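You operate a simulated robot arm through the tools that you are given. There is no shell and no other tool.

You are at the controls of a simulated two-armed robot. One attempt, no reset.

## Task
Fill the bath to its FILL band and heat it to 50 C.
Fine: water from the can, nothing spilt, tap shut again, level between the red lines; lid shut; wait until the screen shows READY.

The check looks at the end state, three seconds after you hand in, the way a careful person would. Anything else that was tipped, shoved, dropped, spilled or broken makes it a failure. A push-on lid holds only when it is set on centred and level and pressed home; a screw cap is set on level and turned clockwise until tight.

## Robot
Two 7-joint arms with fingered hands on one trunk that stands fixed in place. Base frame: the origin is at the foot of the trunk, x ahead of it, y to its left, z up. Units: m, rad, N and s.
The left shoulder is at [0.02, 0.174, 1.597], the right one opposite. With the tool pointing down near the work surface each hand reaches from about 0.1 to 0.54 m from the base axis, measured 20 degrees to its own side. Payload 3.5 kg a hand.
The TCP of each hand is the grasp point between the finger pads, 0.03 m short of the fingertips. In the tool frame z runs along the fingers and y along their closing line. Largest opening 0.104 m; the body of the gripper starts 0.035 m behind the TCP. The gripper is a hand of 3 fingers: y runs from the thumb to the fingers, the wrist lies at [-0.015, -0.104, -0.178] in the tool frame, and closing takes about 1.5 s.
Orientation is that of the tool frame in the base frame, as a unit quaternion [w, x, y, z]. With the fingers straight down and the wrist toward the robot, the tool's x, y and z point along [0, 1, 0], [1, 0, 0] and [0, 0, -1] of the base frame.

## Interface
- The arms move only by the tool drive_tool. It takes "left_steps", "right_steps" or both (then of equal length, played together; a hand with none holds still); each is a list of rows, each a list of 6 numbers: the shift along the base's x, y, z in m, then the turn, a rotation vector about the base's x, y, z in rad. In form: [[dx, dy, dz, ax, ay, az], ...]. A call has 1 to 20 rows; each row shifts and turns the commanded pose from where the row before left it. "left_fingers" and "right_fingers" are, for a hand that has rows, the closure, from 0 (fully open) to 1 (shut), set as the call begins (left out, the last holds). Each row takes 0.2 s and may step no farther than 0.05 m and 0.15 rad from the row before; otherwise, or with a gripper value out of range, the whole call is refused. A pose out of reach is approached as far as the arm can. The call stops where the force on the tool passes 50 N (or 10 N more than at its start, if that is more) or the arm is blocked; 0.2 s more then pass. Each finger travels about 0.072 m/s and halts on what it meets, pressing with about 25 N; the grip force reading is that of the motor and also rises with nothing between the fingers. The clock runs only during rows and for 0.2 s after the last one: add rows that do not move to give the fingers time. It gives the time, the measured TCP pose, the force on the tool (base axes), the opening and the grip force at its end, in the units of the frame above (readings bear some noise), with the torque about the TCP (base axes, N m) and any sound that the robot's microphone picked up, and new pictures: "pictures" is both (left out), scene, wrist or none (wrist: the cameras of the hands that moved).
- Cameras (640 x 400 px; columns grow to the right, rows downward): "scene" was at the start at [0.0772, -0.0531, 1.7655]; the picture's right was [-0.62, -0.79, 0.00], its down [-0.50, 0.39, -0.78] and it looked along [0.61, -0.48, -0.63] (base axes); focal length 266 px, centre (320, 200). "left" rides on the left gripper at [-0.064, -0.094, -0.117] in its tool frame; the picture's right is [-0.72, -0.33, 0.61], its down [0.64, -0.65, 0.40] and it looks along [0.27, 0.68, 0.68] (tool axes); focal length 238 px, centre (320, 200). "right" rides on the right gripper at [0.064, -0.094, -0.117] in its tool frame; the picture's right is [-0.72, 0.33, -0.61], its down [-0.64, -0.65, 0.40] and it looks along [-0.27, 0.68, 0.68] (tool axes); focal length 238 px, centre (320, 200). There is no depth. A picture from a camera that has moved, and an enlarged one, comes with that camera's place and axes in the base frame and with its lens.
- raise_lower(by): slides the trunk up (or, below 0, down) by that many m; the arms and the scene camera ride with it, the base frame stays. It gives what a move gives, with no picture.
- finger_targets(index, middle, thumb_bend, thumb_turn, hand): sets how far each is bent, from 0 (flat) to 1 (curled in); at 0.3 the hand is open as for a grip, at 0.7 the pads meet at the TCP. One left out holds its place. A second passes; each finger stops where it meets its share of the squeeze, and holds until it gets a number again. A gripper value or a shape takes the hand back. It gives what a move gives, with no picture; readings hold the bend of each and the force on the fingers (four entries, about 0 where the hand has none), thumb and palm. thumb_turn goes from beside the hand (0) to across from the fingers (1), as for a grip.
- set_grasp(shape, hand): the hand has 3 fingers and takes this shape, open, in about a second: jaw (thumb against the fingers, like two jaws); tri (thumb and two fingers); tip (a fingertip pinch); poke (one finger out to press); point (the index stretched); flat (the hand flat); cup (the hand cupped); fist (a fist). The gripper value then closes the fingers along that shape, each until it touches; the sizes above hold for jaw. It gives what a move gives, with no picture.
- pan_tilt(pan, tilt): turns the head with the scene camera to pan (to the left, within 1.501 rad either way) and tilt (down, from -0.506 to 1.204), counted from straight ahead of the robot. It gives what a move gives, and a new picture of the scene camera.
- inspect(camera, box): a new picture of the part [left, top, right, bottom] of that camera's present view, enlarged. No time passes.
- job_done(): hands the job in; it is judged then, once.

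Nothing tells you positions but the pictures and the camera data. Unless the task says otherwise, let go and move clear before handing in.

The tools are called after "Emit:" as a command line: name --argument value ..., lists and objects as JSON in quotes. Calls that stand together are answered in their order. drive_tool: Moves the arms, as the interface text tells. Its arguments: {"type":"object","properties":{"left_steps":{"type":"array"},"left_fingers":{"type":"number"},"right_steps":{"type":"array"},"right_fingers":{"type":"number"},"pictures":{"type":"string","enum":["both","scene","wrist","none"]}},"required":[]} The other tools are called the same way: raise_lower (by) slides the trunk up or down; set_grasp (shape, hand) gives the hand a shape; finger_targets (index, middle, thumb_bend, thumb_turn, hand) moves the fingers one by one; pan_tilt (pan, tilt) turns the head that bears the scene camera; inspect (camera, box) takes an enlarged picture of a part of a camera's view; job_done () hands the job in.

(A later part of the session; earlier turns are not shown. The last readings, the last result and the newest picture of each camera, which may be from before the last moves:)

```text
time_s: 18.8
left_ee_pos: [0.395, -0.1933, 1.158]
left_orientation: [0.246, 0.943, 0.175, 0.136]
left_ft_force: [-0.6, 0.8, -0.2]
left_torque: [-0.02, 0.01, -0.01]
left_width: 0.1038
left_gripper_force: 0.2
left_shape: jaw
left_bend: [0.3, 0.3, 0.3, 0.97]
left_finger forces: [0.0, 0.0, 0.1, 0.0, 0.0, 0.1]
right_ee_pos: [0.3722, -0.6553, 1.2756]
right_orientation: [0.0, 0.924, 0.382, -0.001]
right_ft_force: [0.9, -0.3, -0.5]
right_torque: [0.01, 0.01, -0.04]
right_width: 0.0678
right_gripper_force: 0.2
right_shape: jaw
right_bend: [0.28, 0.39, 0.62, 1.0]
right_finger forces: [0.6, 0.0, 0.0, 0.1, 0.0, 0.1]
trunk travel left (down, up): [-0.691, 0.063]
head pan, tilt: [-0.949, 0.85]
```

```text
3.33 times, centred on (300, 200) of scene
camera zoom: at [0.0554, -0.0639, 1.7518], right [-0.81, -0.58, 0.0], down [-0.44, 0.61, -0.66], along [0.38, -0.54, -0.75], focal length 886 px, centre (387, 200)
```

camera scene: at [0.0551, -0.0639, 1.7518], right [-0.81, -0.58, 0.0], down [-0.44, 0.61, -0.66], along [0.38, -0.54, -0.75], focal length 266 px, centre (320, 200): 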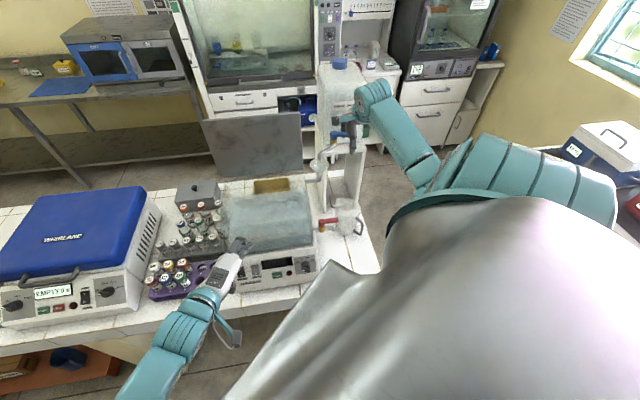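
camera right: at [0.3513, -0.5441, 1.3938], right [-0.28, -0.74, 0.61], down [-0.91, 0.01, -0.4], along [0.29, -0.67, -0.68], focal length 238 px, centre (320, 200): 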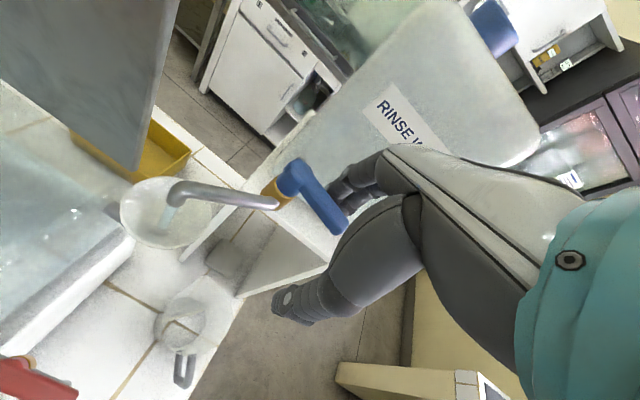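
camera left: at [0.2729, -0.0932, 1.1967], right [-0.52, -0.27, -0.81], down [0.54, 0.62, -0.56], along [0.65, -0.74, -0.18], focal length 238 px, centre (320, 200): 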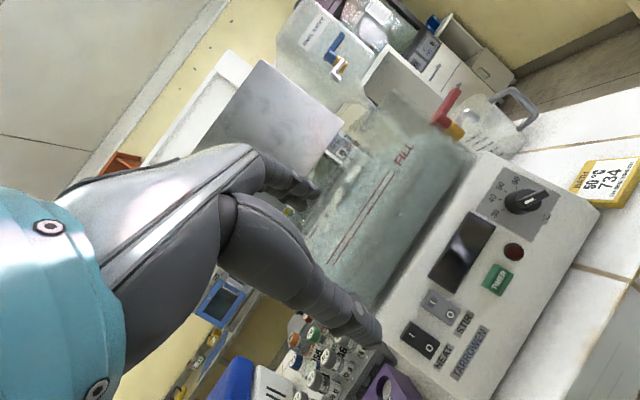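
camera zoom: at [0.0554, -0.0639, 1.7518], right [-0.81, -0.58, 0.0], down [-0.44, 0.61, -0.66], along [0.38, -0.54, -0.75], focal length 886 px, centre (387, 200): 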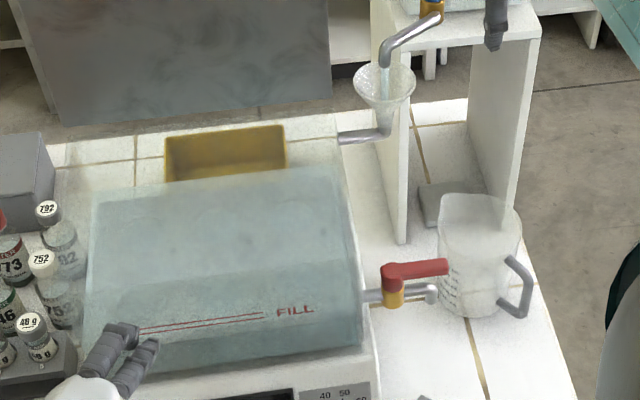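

The flow is clean with no funnel overflow and the level rises slowly. I let it run another 4 s and compare.

Emit:
drive_tool --right_steps '[[0, 0, 0, 0, 0, 0], [0, 0, 0, 0, 0, 0], [0, 0, 0, 0, 0, 0], [0, 0, 0, 0, 0, 0], [0, 0, 0, 0, 0, 0], [0, 0, 0, 0, 0, 0], [0, 0, 0, 0, 0, 0], [0, 0, 0, 0, 0, 0], [0, 0, 0, 0, 0, 0], [0, 0, 0, 0, 0, 0], [0, 0, 0, 0, 0, 0], [0, 0, 0, 0, 0, 0], [0, 0, 0, 0, 0, 0], [0, 0, 0, 0, 0, 0], [0, 0, 0, 0, 0, 0], [0, 0, 0, 0, 0, 0], [0, 0, 0, 0, 0, 0], [0, 0, 0, 0, 0, 0], [0, 0, 0, 0, 0, 0], [0, 0, 0, 0, 0, 0]]' --pictures "none"

Emit:
inspect --camera "left" --box '[380, 120, 480, 200]'

Emit:
inspect --camera "left" --box '[300, 60, 480, 280]'

Emit:
inspect --camera "scene" --box '[220, 140, 380, 260]'

```text
time_s: 23.0
left_ee_pos: [0.3952, -0.1922, 1.158]
left_orientation: [0.246, 0.944, 0.174, 0.135]
left_ft_force: [-0.4, 0.7, -0.3]
left_torque: [-0.02, -0.01, -0.02]
left_width: 0.1039
left_gripper_force: 0.0
left_shape: jaw
left_bend: [0.3, 0.3, 0.3, 0.97]
left_finger forces: [0.0, 0.0, 0.1, 0.1, 0.1, 0.0]
right_ee_pos: [0.3733, -0.6547, 1.2759]
right_orientation: [0.0, 0.924, 0.382, 0.001]
right_ft_force: [0.1, -0.1, -0.4]
right_torque: [0.01, -0.03, -0.04]
right_width: 0.0676
right_gripper_force: 0.0
right_shape: jaw
right_bend: [0.28, 0.39, 0.62, 1.0]
right_finger forces: [0.2, 0.0, 0.0, 0.1, 0.1, 0.0]
trunk travel left (down, up): [-0.691, 0.063]
head pan, tilt: [-0.949, 0.85]
```

```text
5.00 times, centred on (430, 160) of left
camera zoom: at [0.2713, -0.0922, 1.1976], right [-0.52, -0.27, -0.81], down [0.54, 0.62, -0.57], along [0.65, -0.74, -0.17], focal length 1192 px, centre (-230, 400)
```

zoom: 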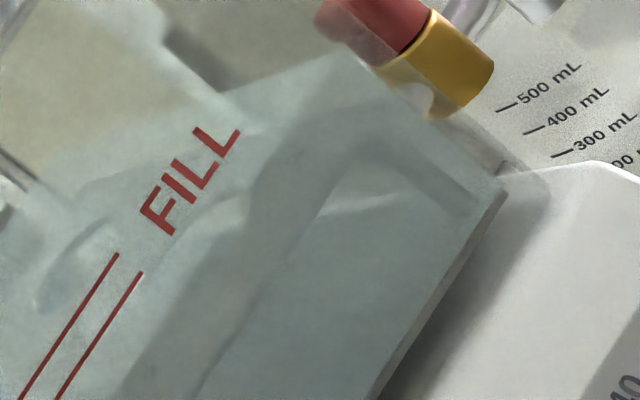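

```text
1.82 times, centred on (390, 170) of left
camera zoom: at [0.2713, -0.0922, 1.1976], right [-0.52, -0.27, -0.81], down [0.54, 0.62, -0.57], along [0.65, -0.74, -0.17], focal length 433 px, centre (193, 254)
```

zoom: 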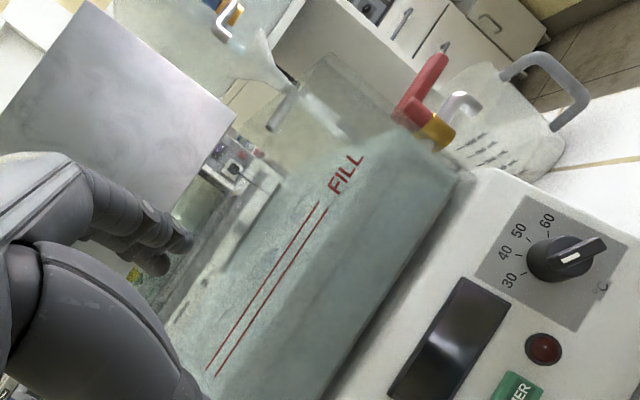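

```text
3.33 times, centred on (300, 200) of scene
camera zoom: at [0.0554, -0.0638, 1.7518], right [-0.81, -0.58, 0.0], down [-0.44, 0.61, -0.66], along [0.38, -0.54, -0.75], focal length 886 px, centre (387, 200)
```

zoom: 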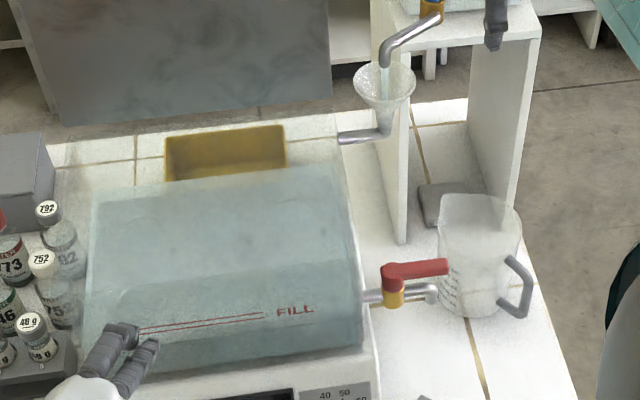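

The level rises only slowly at this opening (about 15°). I open the tap a little more and check that the funnel copes.

Emit:
drive_tool --right_steps '[[-0.0035, 0.0035, 0, 0, 0, 0], [-0.0035, 0.0035, 0, 0, 0, 0], [-0.0035, 0.0035, 0, 0, 0, 0], [0, 0, 0, 0, 0, 0], [0, 0, 0, 0, 0, 0]]' --pictures "none"

Emit:
inspect --camera "right" --box '[60, 130, 360, 330]'

Emit:
inspect --camera "scene" --box '[290, 100, 390, 180]'

Emit:
inspect --camera "left" --box '[380, 120, 480, 200]'

```text
time_s: 24.2
left_ee_pos: [0.3944, -0.1926, 1.1585]
left_orientation: [0.246, 0.944, 0.175, 0.136]
left_ft_force: [0.7, -0.6, 0.8]
left_torque: [0.04, -0.03, -0.01]
left_width: 0.104
left_gripper_force: 0.0
left_shape: jaw
left_bend: [0.3, 0.3, 0.3, 0.97]
left_finger forces: [0.0, 0.0, 0.0, 0.0, 0.0, 0.0]
right_ee_pos: [0.363, -0.6447, 1.2766]
right_orientation: [0.0, 0.924, 0.383, 0.0]
right_ft_force: [1.2, -1.0, 0.2]
right_torque: [-0.02, 0.03, -0.02]
right_width: 0.068
right_gripper_force: 0.1
right_shape: jaw
right_bend: [0.27, 0.39, 0.62, 1.0]
right_finger forces: [0.6, 0.0, 0.0, 0.1, 0.0, 0.1]
trunk travel left (down, up): [-0.691, 0.063]
head pan, tilt: [-0.949, 0.85]
```

```text
2.00 times, centred on (210, 230) of right
camera zoom: at [0.3411, -0.5339, 1.3936], right [-0.28, -0.74, 0.61], down [-0.91, 0.01, -0.4], along [0.29, -0.67, -0.68], focal length 477 px, centre (540, 140)
```

zoom: 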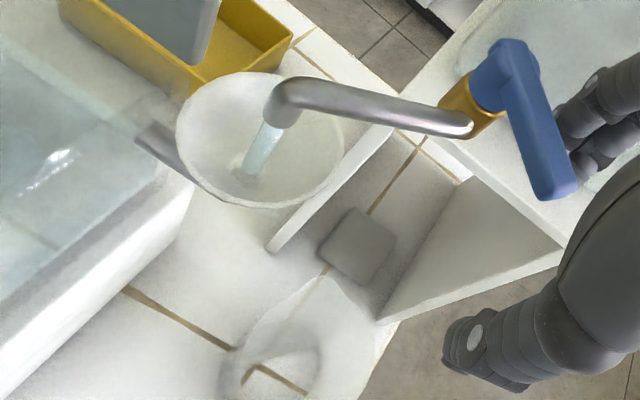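

```text
5.00 times, centred on (340, 140) of scene
camera zoom: at [0.0554, -0.0639, 1.7518], right [-0.81, -0.58, 0.0], down [-0.44, 0.61, -0.66], along [0.38, -0.54, -0.75], focal length 1330 px, centre (220, 500)
```

zoom: 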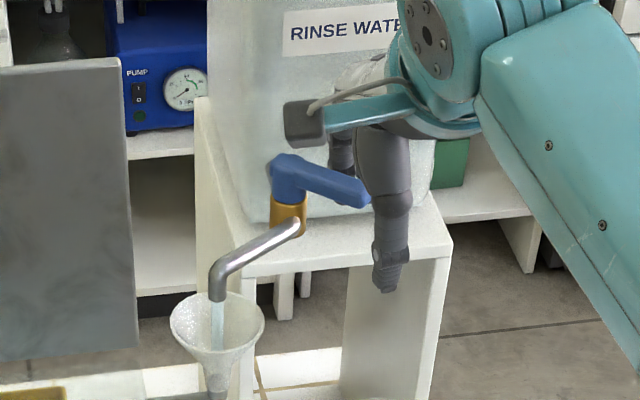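

```text
5.00 times, centred on (430, 160) of left
camera zoom: at [0.2713, -0.0922, 1.1976], right [-0.52, -0.27, -0.81], down [0.54, 0.62, -0.57], along [0.65, -0.74, -0.17], focal length 1192 px, centre (-230, 400)
```

zoom: 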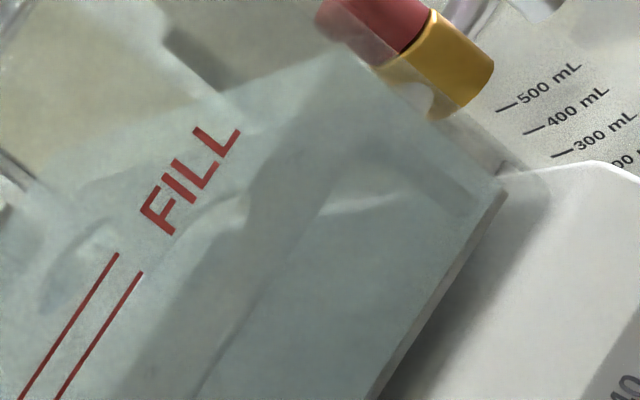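

The stream is contained. I'll track the waterline at the tank's front-right corner with a tighter zoom, then run longer.

Emit:
inspect --camera "left" --box '[410, 115, 470, 160]'

Emit:
drive_tool --right_steps '[[0, 0, 0, 0, 0, 0], [0, 0, 0, 0, 0, 0], [0, 0, 0, 0, 0, 0], [0, 0, 0, 0, 0, 0], [0, 0, 0, 0, 0, 0], [0, 0, 0, 0, 0, 0], [0, 0, 0, 0, 0, 0], [0, 0, 0, 0, 0, 0], [0, 0, 0, 0, 0, 0], [0, 0, 0, 0, 0, 0], [0, 0, 0, 0, 0, 0], [0, 0, 0, 0, 0, 0], [0, 0, 0, 0, 0, 0], [0, 0, 0, 0, 0, 0], [0, 0, 0, 0, 0, 0], [0, 0, 0, 0, 0, 0], [0, 0, 0, 0, 0, 0], [0, 0, 0, 0, 0, 0], [0, 0, 0, 0, 0, 0], [0, 0, 0, 0, 0, 0]]' --pictures "none"

Emit:
inspect --camera "left" --box '[410, 115, 470, 160]'

Emit:
inspect --camera "left" --box '[380, 120, 480, 200]'

Emit:
inspect --camera "right" --box '[0, 130, 300, 330]'

```text
8.89 times, centred on (440, 138) of left
camera zoom: at [0.2713, -0.0922, 1.1976], right [-0.52, -0.27, -0.81], down [0.54, 0.62, -0.57], along [0.65, -0.74, -0.17], focal length 2119 px, centre (-747, 756)
```

zoom: 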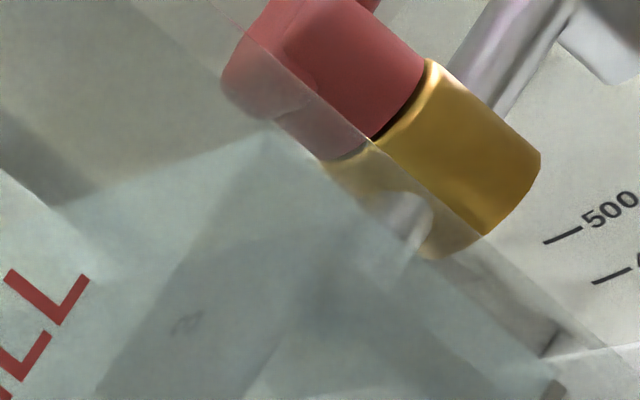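

```text
time_s: 28.4
left_ee_pos: [0.3947, -0.1931, 1.1595]
left_orientation: [0.246, 0.944, 0.175, 0.136]
left_ft_force: [0.8, -0.1, -0.1]
left_torque: [-0.01, -0.03, -0.04]
left_width: 0.1038
left_gripper_force: 0.0
left_shape: jaw
left_bend: [0.3, 0.3, 0.3, 0.97]
left_finger forces: [0.0, 0.1, 0.0, 0.1, 0.1, 0.1]
right_ee_pos: [0.3627, -0.6454, 1.2762]
right_orientation: [-0.001, 0.924, 0.382, 0.001]
right_ft_force: [-1.1, -0.2, -0.1]
right_torque: [0.0, 0.02, 0.01]
right_width: 0.0675
right_gripper_force: 0.0
right_shape: jaw
right_bend: [0.28, 0.39, 0.62, 1.0]
right_finger forces: [0.1, 0.0, 0.0, 0.1, 0.1, 0.1]
trunk travel left (down, up): [-0.691, 0.063]
head pan, tilt: [-0.949, 0.85]
```

```text
8.89 times, centred on (440, 138) of left
camera zoom: at [0.2713, -0.0921, 1.1976], right [-0.52, -0.27, -0.81], down [0.54, 0.62, -0.57], along [0.65, -0.74, -0.17], focal length 2119 px, centre (-747, 756)
```

zoom: 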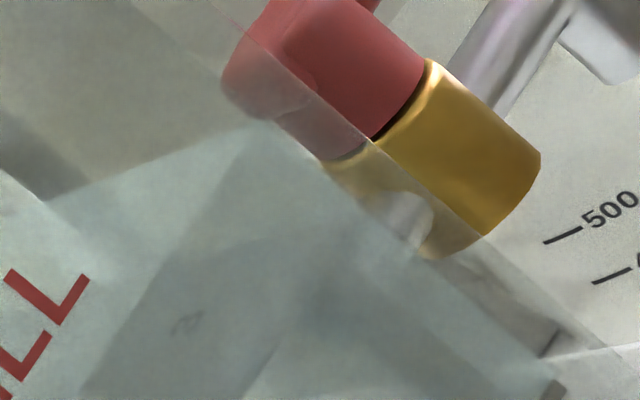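

```text
5.00 times, centred on (430, 160) of left
camera zoom: at [0.2713, -0.0921, 1.1976], right [-0.52, -0.27, -0.81], down [0.54, 0.62, -0.57], along [0.65, -0.74, -0.17], focal length 1192 px, centre (-230, 400)
```

zoom: 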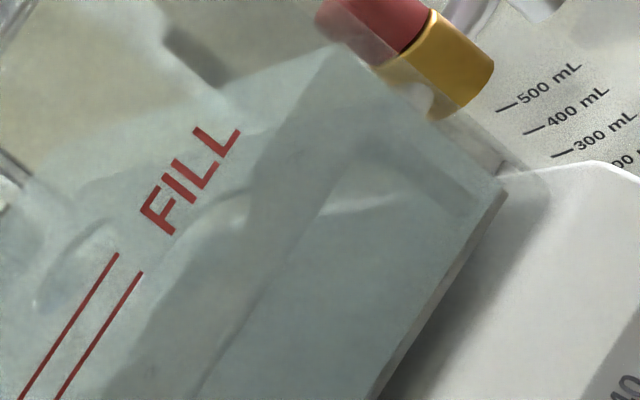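

```text
2.00 times, centred on (150, 230) of right
camera zoom: at [0.3411, -0.5339, 1.3937], right [-0.28, -0.74, 0.61], down [-0.91, 0.01, -0.4], along [0.29, -0.67, -0.68], focal length 477 px, centre (660, 140)
```

zoom: 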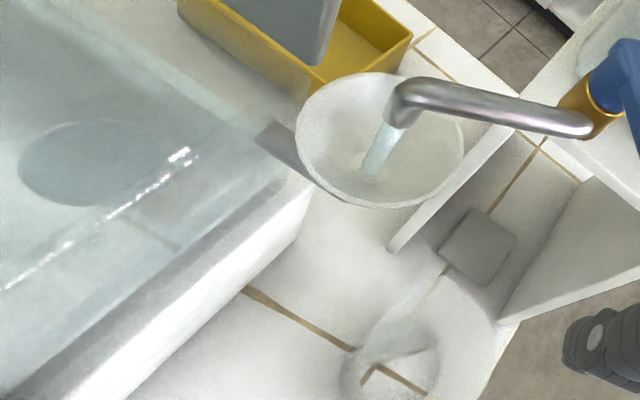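

Now the waterline is clear: it's the diagonal dark edge on the front glass, rising about 0.5 mm/s, still below the lower red line. I let it run about 8 s more, then measure again.

Emit:
drive_tool --right_steps '[[0, 0, 0, 0, 0, 0], [0, 0, 0, 0, 0, 0], [0, 0, 0, 0, 0, 0], [0, 0, 0, 0, 0, 0], [0, 0, 0, 0, 0, 0], [0, 0, 0, 0, 0, 0], [0, 0, 0, 0, 0, 0], [0, 0, 0, 0, 0, 0], [0, 0, 0, 0, 0, 0], [0, 0, 0, 0, 0, 0], [0, 0, 0, 0, 0, 0], [0, 0, 0, 0, 0, 0], [0, 0, 0, 0, 0, 0], [0, 0, 0, 0, 0, 0], [0, 0, 0, 0, 0, 0], [0, 0, 0, 0, 0, 0], [0, 0, 0, 0, 0, 0], [0, 0, 0, 0, 0, 0], [0, 0, 0, 0, 0, 0], [0, 0, 0, 0, 0, 0]]' --pictures "none"

Emit:
inspect --camera "left" --box '[380, 120, 480, 200]'

Emit:
inspect --camera "left" --box '[340, 160, 440, 240]'

```text
time_s: 32.6
left_ee_pos: [0.3942, -0.1932, 1.1587]
left_orientation: [0.246, 0.944, 0.175, 0.135]
left_ft_force: [-0.6, 0.2, 0.1]
left_torque: [0.03, 0.0, -0.03]
left_width: 0.1039
left_gripper_force: 0.0
left_shape: jaw
left_bend: [0.3, 0.3, 0.3, 0.97]
left_finger forces: [0.0, 0.1, 0.1, 0.1, 0.1, 0.1]
right_ee_pos: [0.3631, -0.6455, 1.2763]
right_orientation: [0.001, 0.924, 0.383, 0.0]
right_ft_force: [-0.1, 0.2, -0.4]
right_torque: [-0.02, 0.03, 0.01]
right_width: 0.0677
right_gripper_force: 0.0
right_shape: jaw
right_bend: [0.28, 0.39, 0.62, 1.0]
right_finger forces: [0.0, 0.0, 0.0, 0.0, 0.0, 0.0]
trunk travel left (down, up): [-0.691, 0.063]
head pan, tilt: [-0.949, 0.85]
```

```text
5.00 times, centred on (430, 160) of left
camera zoom: at [0.2713, -0.0921, 1.1976], right [-0.52, -0.27, -0.81], down [0.54, 0.62, -0.57], along [0.65, -0.74, -0.17], focal length 1192 px, centre (-230, 400)
```

zoom: 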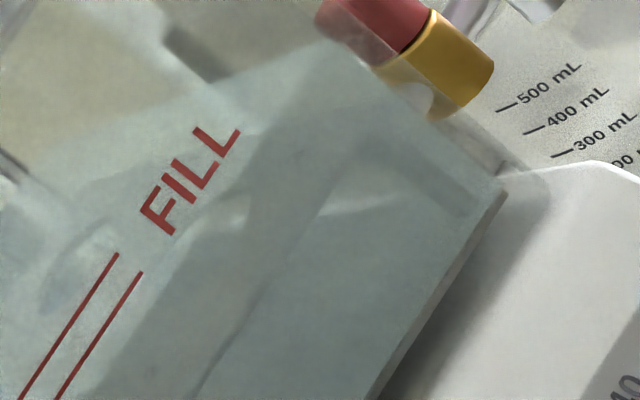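

```text
5.00 times, centred on (390, 200) of left
camera zoom: at [0.2713, -0.0921, 1.1976], right [-0.52, -0.27, -0.81], down [0.54, 0.62, -0.57], along [0.65, -0.74, -0.17], focal length 1192 px, centre (-30, 200)
```

zoom: 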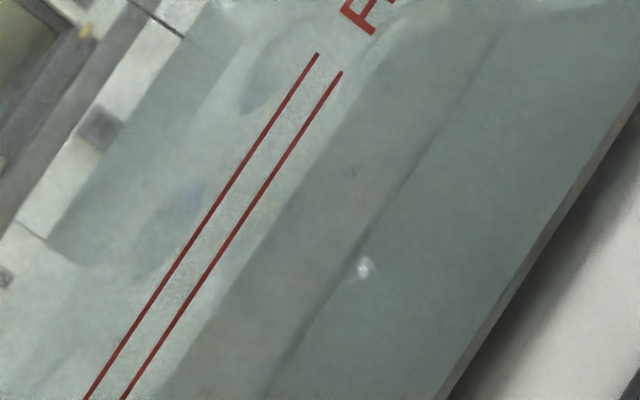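

The waterline runs parallel to the red lines and is now about one band-width below the lower line. I let it run about 8 s more.

Emit:
drive_tool --right_steps '[[0, 0, 0, 0, 0, 0], [0, 0, 0, 0, 0, 0], [0, 0, 0, 0, 0, 0], [0, 0, 0, 0, 0, 0], [0, 0, 0, 0, 0, 0], [0, 0, 0, 0, 0, 0], [0, 0, 0, 0, 0, 0], [0, 0, 0, 0, 0, 0], [0, 0, 0, 0, 0, 0], [0, 0, 0, 0, 0, 0], [0, 0, 0, 0, 0, 0], [0, 0, 0, 0, 0, 0], [0, 0, 0, 0, 0, 0], [0, 0, 0, 0, 0, 0], [0, 0, 0, 0, 0, 0], [0, 0, 0, 0, 0, 0], [0, 0, 0, 0, 0, 0], [0, 0, 0, 0, 0, 0], [0, 0, 0, 0, 0, 0], [0, 0, 0, 0, 0, 0]]' --pictures "none"

Emit:
inspect --camera "left" --box '[340, 160, 440, 240]'

Emit:
inspect --camera "right" --box '[0, 130, 300, 330]'

```text
time_s: 36.8
left_ee_pos: [0.3946, -0.1922, 1.159]
left_orientation: [0.247, 0.944, 0.174, 0.135]
left_ft_force: [-0.7, 0.5, 0.8]
left_torque: [0.01, -0.01, -0.04]
left_width: 0.104
left_gripper_force: 0.0
left_shape: jaw
left_bend: [0.3, 0.3, 0.3, 0.97]
left_finger forces: [0.0, 0.0, 0.0, 0.1, 0.0, 0.0]
right_ee_pos: [0.3632, -0.6454, 1.2765]
right_orientation: [0.0, 0.924, 0.383, 0.0]
right_ft_force: [0.0, -0.9, 0.4]
right_torque: [0.01, -0.01, -0.03]
right_width: 0.0674
right_gripper_force: 0.0
right_shape: jaw
right_bend: [0.28, 0.39, 0.62, 1.0]
right_finger forces: [0.1, 0.0, 0.0, 0.0, 0.0, 0.1]
trunk travel left (down, up): [-0.691, 0.063]
head pan, tilt: [-0.949, 0.85]
```

```text
5.00 times, centred on (390, 200) of left
camera zoom: at [0.2713, -0.0921, 1.1976], right [-0.52, -0.27, -0.81], down [0.54, 0.62, -0.57], along [0.65, -0.74, -0.17], focal length 1192 px, centre (-30, 200)
```

zoom: 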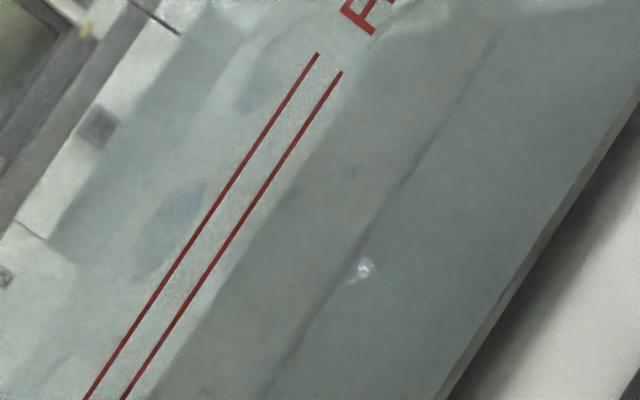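

```text
2.00 times, centred on (150, 230) of right
camera zoom: at [0.3411, -0.5339, 1.3938], right [-0.28, -0.74, 0.61], down [-0.91, 0.01, -0.4], along [0.29, -0.67, -0.68], focal length 477 px, centre (660, 140)
```

zoom: 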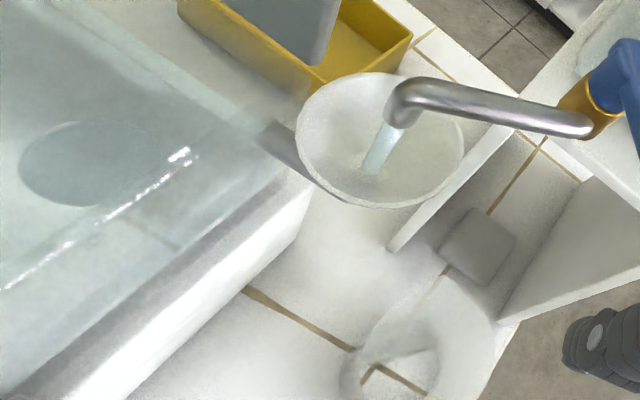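

The gap to the lower line shrank to roughly 26 px; about 3 px/s. I continue for another 4 s.

Emit:
drive_tool --right_steps '[[0, 0, 0, 0, 0, 0], [0, 0, 0, 0, 0, 0], [0, 0, 0, 0, 0, 0], [0, 0, 0, 0, 0, 0], [0, 0, 0, 0, 0, 0], [0, 0, 0, 0, 0, 0], [0, 0, 0, 0, 0, 0], [0, 0, 0, 0, 0, 0], [0, 0, 0, 0, 0, 0], [0, 0, 0, 0, 0, 0], [0, 0, 0, 0, 0, 0], [0, 0, 0, 0, 0, 0], [0, 0, 0, 0, 0, 0], [0, 0, 0, 0, 0, 0], [0, 0, 0, 0, 0, 0], [0, 0, 0, 0, 0, 0], [0, 0, 0, 0, 0, 0], [0, 0, 0, 0, 0, 0], [0, 0, 0, 0, 0, 0], [0, 0, 0, 0, 0, 0]]' --pictures "none"

Emit:
inspect --camera "left" --box '[340, 160, 440, 240]'

Emit:
inspect --camera "left" --box '[360, 180, 400, 210]'

```text
time_s: 41.0
left_ee_pos: [0.3949, -0.1941, 1.1593]
left_orientation: [0.247, 0.944, 0.174, 0.136]
left_ft_force: [-0.5, 0.5, -0.3]
left_torque: [0.0, 0.02, 0.0]
left_width: 0.1038
left_gripper_force: 0.0
left_shape: jaw
left_bend: [0.3, 0.3, 0.3, 0.97]
left_finger forces: [0.0, 0.0, 0.0, 0.0, 0.1, 0.0]
right_ee_pos: [0.363, -0.6455, 1.2767]
right_orientation: [0.001, 0.924, 0.382, -0.001]
right_ft_force: [0.7, -0.4, -0.6]
right_torque: [0.03, -0.02, -0.01]
right_width: 0.0676
right_gripper_force: 0.1
right_shape: jaw
right_bend: [0.28, 0.39, 0.62, 1.0]
right_finger forces: [0.0, 0.0, 0.0, 0.1, 0.0, 0.1]
trunk travel left (down, up): [-0.691, 0.063]
head pan, tilt: [-0.949, 0.85]
```

```text
5.00 times, centred on (390, 200) of left
camera zoom: at [0.2713, -0.0921, 1.1976], right [-0.52, -0.27, -0.81], down [0.54, 0.62, -0.57], along [0.65, -0.74, -0.17], focal length 1192 px, centre (-30, 200)
```

zoom: 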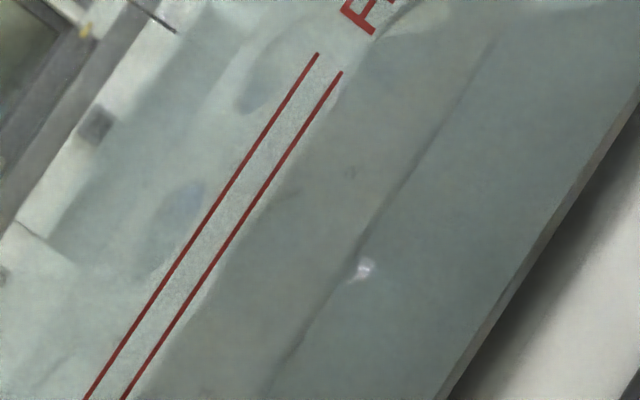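

```text
13.33 times, centred on (380, 195) of left
camera zoom: at [0.2713, -0.0921, 1.1976], right [-0.52, -0.27, -0.81], down [0.54, 0.62, -0.57], along [0.65, -0.74, -0.17], focal length 3178 px, centre (-480, 267)
```

zoom: 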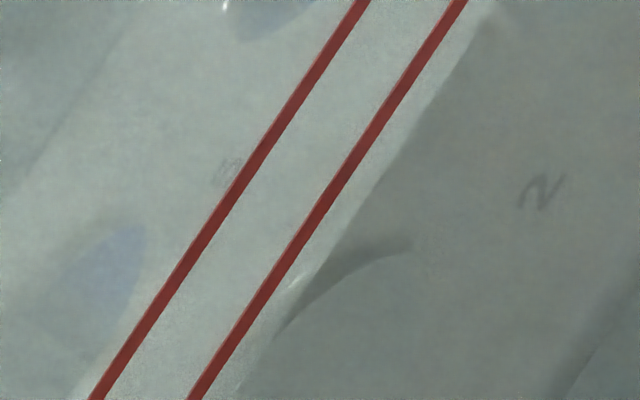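

Very clear view now: the waterline is about a third of a band below the lower line, rising about 9% of the band per second. I run 4.2 s more and measure again.

Emit:
drive_tool --right_steps '[[0, 0, 0, 0, 0, 0], [0, 0, 0, 0, 0, 0], [0, 0, 0, 0, 0, 0], [0, 0, 0, 0, 0, 0], [0, 0, 0, 0, 0, 0], [0, 0, 0, 0, 0, 0], [0, 0, 0, 0, 0, 0], [0, 0, 0, 0, 0, 0], [0, 0, 0, 0, 0, 0], [0, 0, 0, 0, 0, 0], [0, 0, 0, 0, 0, 0], [0, 0, 0, 0, 0, 0], [0, 0, 0, 0, 0, 0], [0, 0, 0, 0, 0, 0], [0, 0, 0, 0, 0, 0], [0, 0, 0, 0, 0, 0], [0, 0, 0, 0, 0, 0], [0, 0, 0, 0, 0, 0], [0, 0, 0, 0, 0, 0], [0, 0, 0, 0, 0, 0]]' --pictures "none"

Emit:
inspect --camera "left" --box '[360, 180, 400, 210]'

Emit:
inspect --camera "right" --box '[60, 130, 360, 330]'

```text
time_s: 45.2
left_ee_pos: [0.3937, -0.1929, 1.1588]
left_orientation: [0.246, 0.944, 0.174, 0.136]
left_ft_force: [0.3, -0.6, 0.0]
left_torque: [0.0, 0.02, 0.05]
left_width: 0.1037
left_gripper_force: 0.1
left_shape: jaw
left_bend: [0.3, 0.3, 0.3, 0.97]
left_finger forces: [0.0, 0.0, 0.1, 0.1, 0.0, 0.0]
right_ee_pos: [0.3623, -0.6446, 1.2761]
right_orientation: [0.0, 0.924, 0.382, 0.0]
right_ft_force: [0.4, -0.1, 0.0]
right_torque: [0.01, -0.02, -0.01]
right_width: 0.0675
right_gripper_force: 0.0
right_shape: jaw
right_bend: [0.28, 0.39, 0.62, 1.0]
right_finger forces: [0.0, 0.0, 0.0, 0.0, 0.1, 0.1]
trunk travel left (down, up): [-0.691, 0.063]
head pan, tilt: [-0.949, 0.85]
```

```text
13.33 times, centred on (380, 195) of left
camera zoom: at [0.2713, -0.0921, 1.1976], right [-0.52, -0.27, -0.81], down [0.54, 0.62, -0.57], along [0.65, -0.74, -0.17], focal length 3178 px, centre (-480, 267)
```

zoom: 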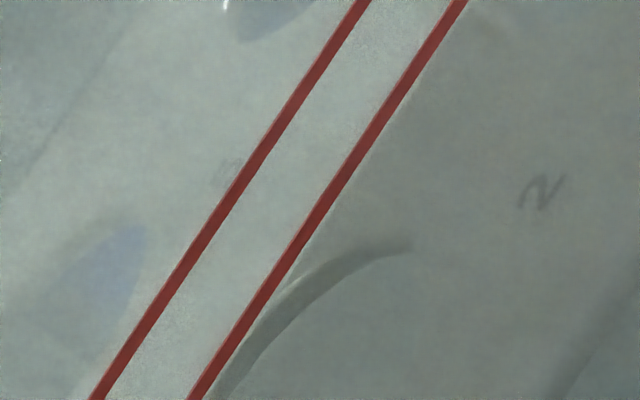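

```text
2.00 times, centred on (210, 230) of right
camera zoom: at [0.3411, -0.5339, 1.3938], right [-0.28, -0.74, 0.61], down [-0.91, 0.01, -0.4], along [0.29, -0.67, -0.68], focal length 477 px, centre (540, 140)
```

zoom: 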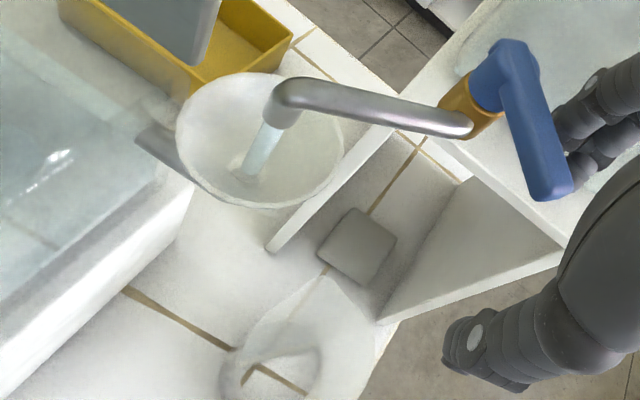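

The waterline has just reached the lower red line. I run another 4.2 s and check.

Emit:
drive_tool --right_steps '[[0, 0, 0, 0, 0, 0], [0, 0, 0, 0, 0, 0], [0, 0, 0, 0, 0, 0], [0, 0, 0, 0, 0, 0], [0, 0, 0, 0, 0, 0], [0, 0, 0, 0, 0, 0], [0, 0, 0, 0, 0, 0], [0, 0, 0, 0, 0, 0], [0, 0, 0, 0, 0, 0], [0, 0, 0, 0, 0, 0], [0, 0, 0, 0, 0, 0], [0, 0, 0, 0, 0, 0], [0, 0, 0, 0, 0, 0], [0, 0, 0, 0, 0, 0], [0, 0, 0, 0, 0, 0], [0, 0, 0, 0, 0, 0], [0, 0, 0, 0, 0, 0], [0, 0, 0, 0, 0, 0], [0, 0, 0, 0, 0, 0], [0, 0, 0, 0, 0, 0]]' --pictures "none"

Emit:
inspect --camera "left" --box '[360, 180, 400, 210]'

Emit:
inspect --camera "left" --box '[340, 160, 440, 240]'

```text
time_s: 49.4
left_ee_pos: [0.3956, -0.1929, 1.1582]
left_orientation: [0.246, 0.944, 0.174, 0.135]
left_ft_force: [0.2, 1.1, 0.1]
left_torque: [0.05, 0.0, 0.0]
left_width: 0.1039
left_gripper_force: 0.0
left_shape: jaw
left_bend: [0.3, 0.3, 0.3, 0.97]
left_finger forces: [0.0, 0.1, 0.0, 0.1, 0.1, 0.0]
right_ee_pos: [0.363, -0.6451, 1.2763]
right_orientation: [0.001, 0.924, 0.383, 0.0]
right_ft_force: [0.3, -1.0, -0.1]
right_torque: [-0.02, 0.0, -0.01]
right_width: 0.0676
right_gripper_force: 0.0
right_shape: jaw
right_bend: [0.28, 0.39, 0.62, 1.0]
right_finger forces: [0.1, 0.1, 0.0, 0.1, 0.0, 0.0]
trunk travel left (down, up): [-0.691, 0.063]
head pan, tilt: [-0.949, 0.85]
```

```text
13.33 times, centred on (380, 195) of left
camera zoom: at [0.2713, -0.0921, 1.1976], right [-0.52, -0.27, -0.81], down [0.54, 0.62, -0.57], along [0.65, -0.74, -0.17], focal length 3178 px, centre (-480, 267)
```

zoom: 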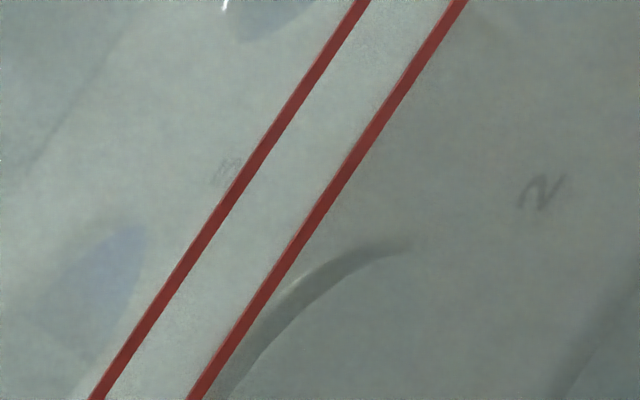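

```text
5.00 times, centred on (390, 200) of left
camera zoom: at [0.2713, -0.0921, 1.1976], right [-0.52, -0.27, -0.81], down [0.54, 0.62, -0.57], along [0.65, -0.74, -0.17], focal length 1192 px, centre (-30, 200)
```

zoom: 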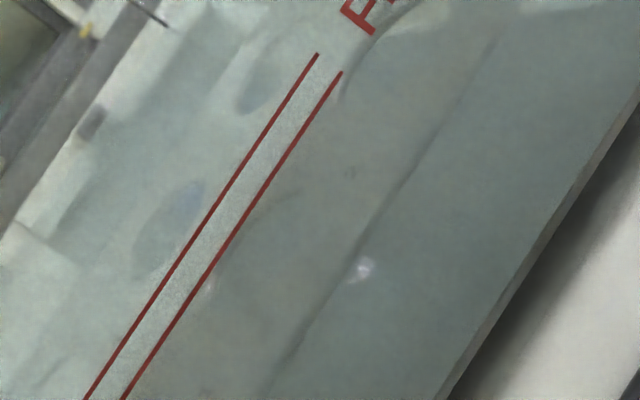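

The waterline sits right behind the lower red line now. I check the corner view to confirm the level's real position.

Emit:
inspect --camera "left" --box '[410, 115, 470, 160]'

Emit:
inspect --camera "left" --box '[390, 135, 430, 165]'

Emit:
inspect --camera "left" --box '[340, 210, 380, 240]'

```text
8.89 times, centred on (440, 138) of left
camera zoom: at [0.2713, -0.0921, 1.1976], right [-0.52, -0.27, -0.81], down [0.54, 0.62, -0.57], along [0.65, -0.74, -0.17], focal length 2119 px, centre (-747, 756)
```

zoom: 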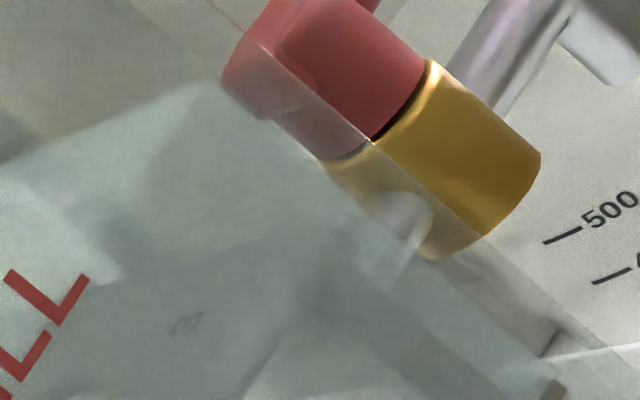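

```text
13.33 times, centred on (410, 150) of left
camera zoom: at [0.2713, -0.0921, 1.1976], right [-0.52, -0.27, -0.81], down [0.54, 0.62, -0.57], along [0.65, -0.74, -0.17], focal length 3178 px, centre (-880, 867)
```

zoom: 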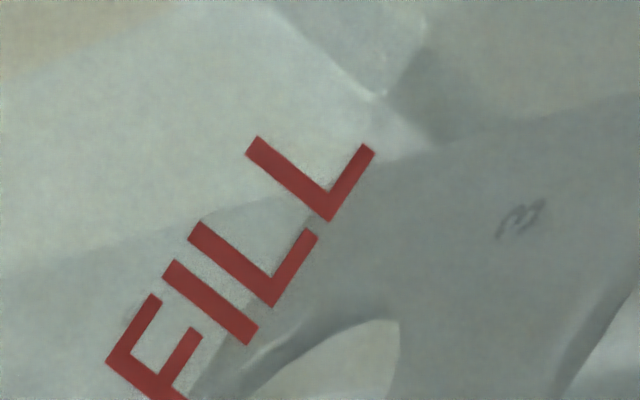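

```text
13.33 times, centred on (360, 225) of left
camera zoom: at [0.2713, -0.0921, 1.1976], right [-0.52, -0.27, -0.81], down [0.54, 0.62, -0.57], along [0.65, -0.74, -0.17], focal length 3178 px, centre (-213, -133)
```

zoom: 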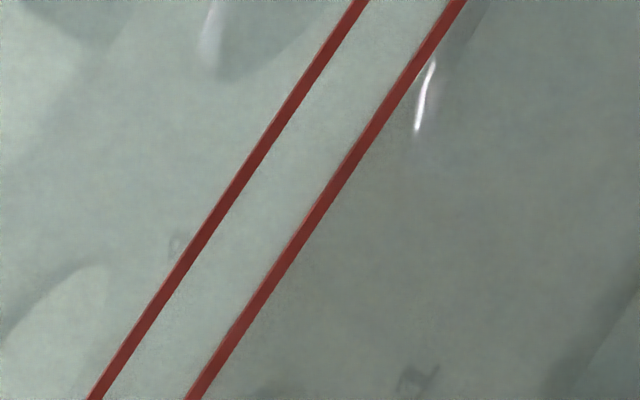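

The corner view agrees: water is now just at the lower red line, rising about 0.46 mm/s with a band about 7 mm high. I run 5 s more (in two calls) and check.

Emit:
drive_tool --right_steps '[[0, 0, 0, 0, 0, 0], [0, 0, 0, 0, 0, 0], [0, 0, 0, 0, 0, 0], [0, 0, 0, 0, 0, 0], [0, 0, 0, 0, 0, 0], [0, 0, 0, 0, 0, 0], [0, 0, 0, 0, 0, 0], [0, 0, 0, 0, 0, 0], [0, 0, 0, 0, 0, 0], [0, 0, 0, 0, 0, 0], [0, 0, 0, 0, 0, 0], [0, 0, 0, 0, 0, 0], [0, 0, 0, 0, 0, 0], [0, 0, 0, 0, 0, 0], [0, 0, 0, 0, 0, 0], [0, 0, 0, 0, 0, 0], [0, 0, 0, 0, 0, 0], [0, 0, 0, 0, 0, 0], [0, 0, 0, 0, 0, 0], [0, 0, 0, 0, 0, 0]]' --pictures "none"

Emit:
inspect --camera "left" --box '[410, 115, 470, 160]'

Emit:
inspect --camera "left" --box '[360, 180, 400, 210]'

```text
time_s: 53.6
left_ee_pos: [0.3936, -0.1926, 1.1595]
left_orientation: [0.246, 0.944, 0.174, 0.135]
left_ft_force: [-0.7, -0.1, 0.4]
left_torque: [0.01, -0.01, -0.03]
left_width: 0.1038
left_gripper_force: 0.1
left_shape: jaw
left_bend: [0.3, 0.3, 0.3, 0.97]
left_finger forces: [0.0, 0.0, 0.0, 0.0, 0.0, 0.0]
right_ee_pos: [0.3626, -0.6456, 1.2759]
right_orientation: [0.0, 0.924, 0.382, 0.0]
right_ft_force: [-0.1, 1.0, -0.4]
right_torque: [0.02, 0.0, -0.03]
right_width: 0.0676
right_gripper_force: 0.0
right_shape: jaw
right_bend: [0.28, 0.39, 0.62, 1.0]
right_finger forces: [0.0, 0.0, 0.0, 0.0, 0.0, 0.0]
trunk travel left (down, up): [-0.691, 0.063]
head pan, tilt: [-0.949, 0.85]
```

```text
8.89 times, centred on (440, 138) of left
camera zoom: at [0.2713, -0.0921, 1.1976], right [-0.52, -0.27, -0.81], down [0.54, 0.62, -0.57], along [0.65, -0.74, -0.17], focal length 2119 px, centre (-747, 756)
```

zoom: 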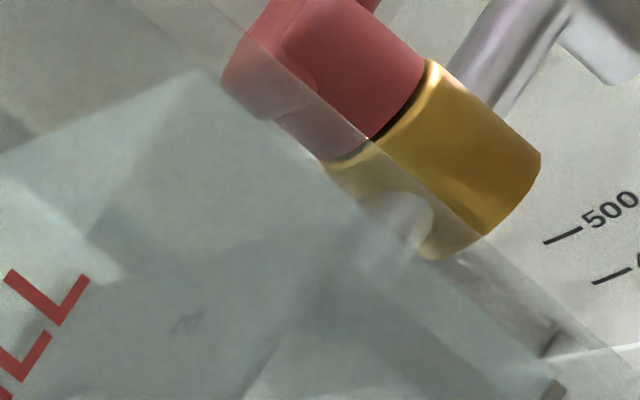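

```text
13.33 times, centred on (380, 195) of left
camera zoom: at [0.2713, -0.0921, 1.1976], right [-0.52, -0.27, -0.81], down [0.54, 0.62, -0.57], along [0.65, -0.74, -0.17], focal length 3178 px, centre (-480, 267)
```

zoom: 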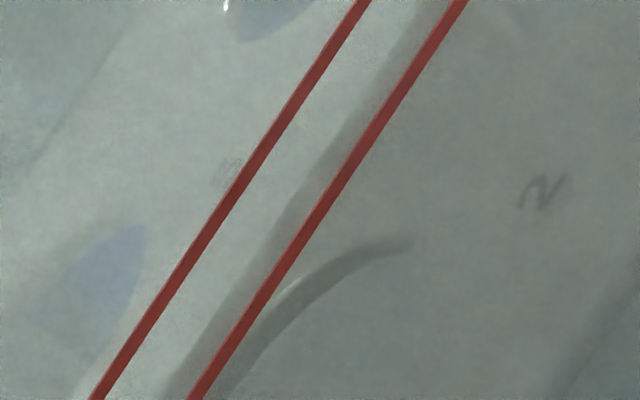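

The water is visibly about 36% into the band. I'll wait about 1.6 s more while moving the hand forward so the thumb is at the lever's front, then squeeze the jaw to swing the lever back shut.

Emit:
drive_tool --right_steps '[[0, 0, 0, 0, 0, 0], [0, 0, 0, 0, 0, 0], [0, 0, 0, 0, 0, 0], [0, 0, 0, 0, 0, 0], [0, 0, 0, 0, 0, 0], [0, 0, 0, 0, 0, 0], [0, 0, 0, 0, 0, 0], [0.01, -0.01, 0, 0, 0, 0], [0.0105, -0.0105, 0, 0, 0, 0], [0.0105, -0.0105, 0, 0, 0, 0]]' --pictures "none"

Emit:
inspect --camera "right" --box '[100, 130, 350, 330]'

Emit:
inspect --camera "left" --box '[360, 180, 400, 210]'

Emit:
inspect --camera "scene" --box '[290, 100, 390, 180]'

```text
time_s: 55.8
left_ee_pos: [0.392, -0.1905, 1.1593]
left_orientation: [0.248, 0.943, 0.175, 0.136]
left_ft_force: [-0.9, 0.3, 0.1]
left_torque: [0.0, 0.04, 0.0]
left_width: 0.104
left_gripper_force: 0.0
left_shape: jaw
left_bend: [0.3, 0.3, 0.3, 0.97]
left_finger forces: [0.0, 0.0, 0.0, 0.0, 0.1, 0.0]
right_ee_pos: [0.3901, -0.6738, 1.276]
right_orientation: [-0.002, 0.924, 0.383, -0.002]
right_ft_force: [-11.3, 11.8, 1.6]
right_torque: [-0.34, -0.3, -0.21]
right_width: 0.0635
right_gripper_force: 0.2
right_shape: jaw
right_bend: [0.28, 0.45, 0.62, 1.0]
right_finger forces: [0.0, 16.5, 0.1, 0.0, 0.0, 0.0]
trunk travel left (down, up): [-0.691, 0.063]
head pan, tilt: [-0.949, 0.85]
```

```text
2.00 times, centred on (225, 230) of right
camera zoom: at [0.3692, -0.5624, 1.3943], right [-0.28, -0.74, 0.61], down [-0.92, 0.01, -0.4], along [0.29, -0.67, -0.68], focal length 477 px, centre (510, 140)
```

zoom: 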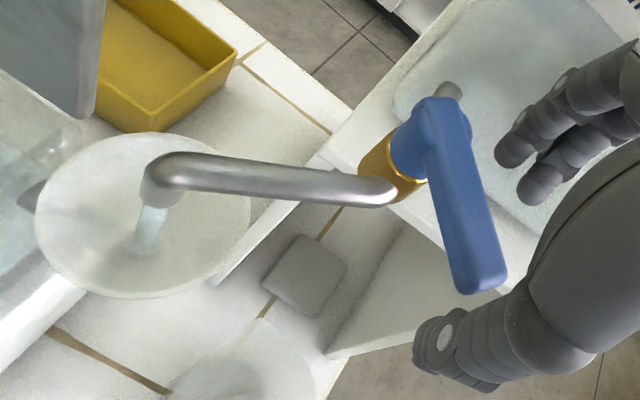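

```text
13.33 times, centred on (380, 195) of left
camera zoom: at [0.2692, -0.0899, 1.1983], right [-0.52, -0.28, -0.81], down [0.55, 0.62, -0.57], along [0.65, -0.74, -0.17], focal length 3178 px, centre (-480, 267)
```

zoom: 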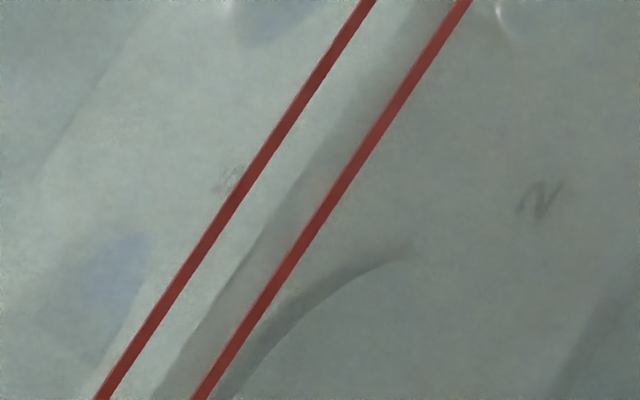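

```text
5.00 times, centred on (340, 140) of scene
camera zoom: at [0.0522, -0.0605, 1.752], right [-0.81, -0.58, 0.0], down [-0.44, 0.61, -0.66], along [0.39, -0.54, -0.75], focal length 1330 px, centre (220, 500)
```

zoom: 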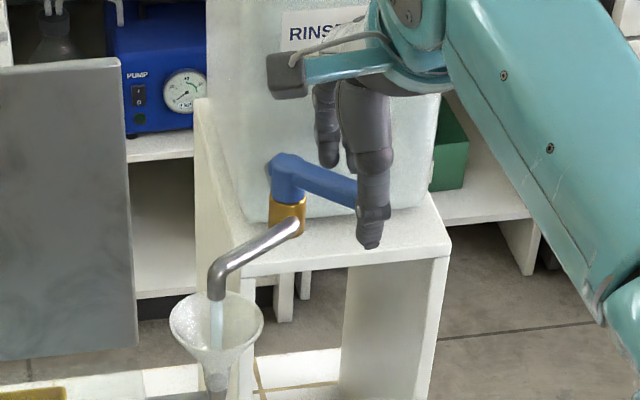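

The middle finger is lightly pressing the can face, so I mustn't go further with the jaw open. I back off slightly and squeeze the jaw shut on the lever, which also swings it toward closed.

Emit:
drive_tool --right_steps '[[-0.004, 0.004, 0, 0, 0, 0], [0, 0, 0, 0, 0, 0], [0, 0, 0, 0, 0, 0]]' --right_fingers 1.0 --pictures "none"

Emit:
inspect --camera "right" --box '[100, 130, 350, 330]'

Emit:
inspect --camera "left" --box '[360, 180, 400, 210]'

```text
time_s: 56.6
left_ee_pos: [0.394, -0.1925, 1.16]
left_orientation: [0.246, 0.944, 0.175, 0.136]
left_ft_force: [0.0, 0.6, -0.6]
left_torque: [0.02, 0.03, 0.01]
left_width: 0.1038
left_gripper_force: 0.0
left_shape: jaw
left_bend: [0.3, 0.3, 0.3, 0.97]
left_finger forces: [0.0, 0.0, 0.1, 0.1, 0.1, 0.0]
right_ee_pos: [0.3875, -0.6741, 1.2757]
right_orientation: [-0.001, 0.924, 0.382, -0.001]
right_ft_force: [-6.4, -1.7, -2.9]
right_torque: [-0.09, 0.03, -0.01]
right_width: 0.0242
right_gripper_force: 17.6
right_shape: jaw
right_bend: [0.7, 0.55, 0.74, 1.0]
right_finger forces: [8.7, 0.1, 0.1, 0.1, 12.0, 0.0]
trunk travel left (down, up): [-0.691, 0.063]
head pan, tilt: [-0.949, 0.85]
```

```text
2.00 times, centred on (225, 230) of right
camera zoom: at [0.3668, -0.5623, 1.3926], right [-0.28, -0.74, 0.61], down [-0.92, 0.01, -0.4], along [0.29, -0.67, -0.68], focal length 477 px, centre (510, 140)
```

zoom: 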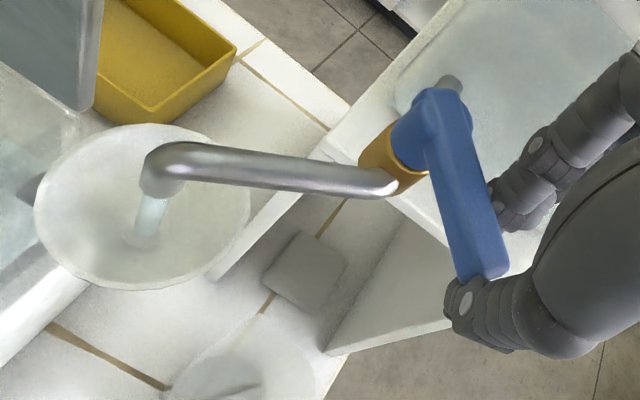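

```text
13.33 times, centred on (380, 195) of left
camera zoom: at [0.2709, -0.0926, 1.1976], right [-0.52, -0.27, -0.81], down [0.55, 0.62, -0.57], along [0.65, -0.74, -0.17], focal length 3178 px, centre (-480, 267)
```

zoom: 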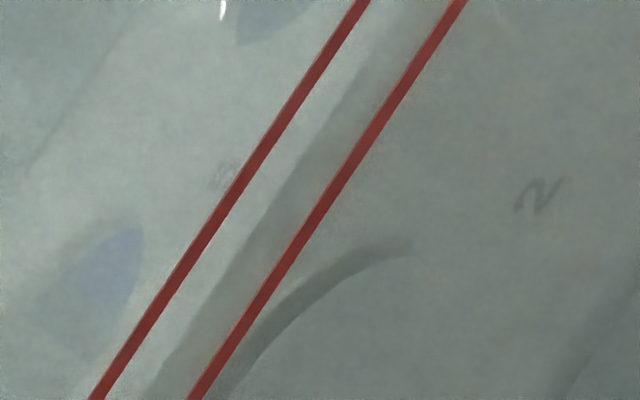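

The thumb and index now pinch the lever near its tip. I push it toward the can (closing) in small steps, shifting slightly inward along the lever.

Emit:
drive_tool --right_steps '[[0.0049, -0.0021, 0, 0, 0, 0], [0.0049, -0.0021, 0, 0, 0, 0], [0.0042, -0.0028, 0, 0, 0, 0]]' --pictures "none"

Emit:
inspect --camera "right" --box '[100, 130, 350, 330]'

Emit:
inspect --camera "left" --box '[360, 180, 400, 210]'

```text
time_s: 57.4
left_ee_pos: [0.3896, -0.196, 1.1593]
left_orientation: [0.244, 0.944, 0.174, 0.139]
left_ft_force: [0.4, 0.5, 0.5]
left_torque: [-0.01, 0.01, -0.02]
left_width: 0.1036
left_gripper_force: 0.2
left_shape: jaw
left_bend: [0.3, 0.3, 0.3, 0.97]
left_finger forces: [0.1, 0.0, 0.1, 0.0, 0.1, 0.1]
right_ee_pos: [0.3954, -0.6849, 1.2746]
right_orientation: [-0.002, 0.925, 0.38, -0.003]
right_ft_force: [-30.6, -13.8, -11.3]
right_torque: [-0.4, 0.12, 0.16]
right_width: 0.019
right_gripper_force: 24.7
right_shape: jaw
right_bend: [0.7, 0.75, 0.75, 1.0]
right_finger forces: [17.7, 5.1, 0.0, 0.0, 24.8, 0.0]
trunk travel left (down, up): [-0.691, 0.063]
head pan, tilt: [-0.949, 0.85]
```

```text
2.00 times, centred on (225, 230) of right
camera zoom: at [0.3754, -0.5728, 1.3917], right [-0.28, -0.74, 0.62], down [-0.92, 0.01, -0.4], along [0.29, -0.67, -0.68], focal length 477 px, centre (510, 140)
```

zoom: 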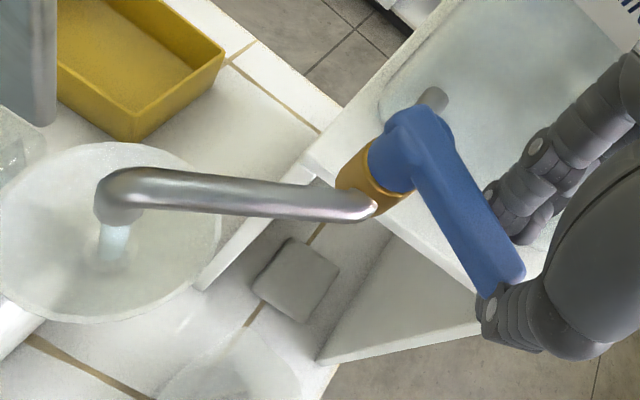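

```text
13.33 times, centred on (380, 195) of left
camera zoom: at [0.267, -0.0952, 1.1983], right [-0.52, -0.27, -0.81], down [0.55, 0.62, -0.56], along [0.66, -0.74, -0.17], focal length 3178 px, centre (-480, 267)
```

zoom: 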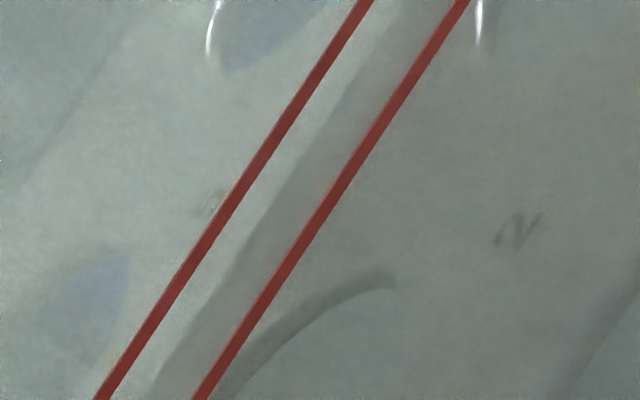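

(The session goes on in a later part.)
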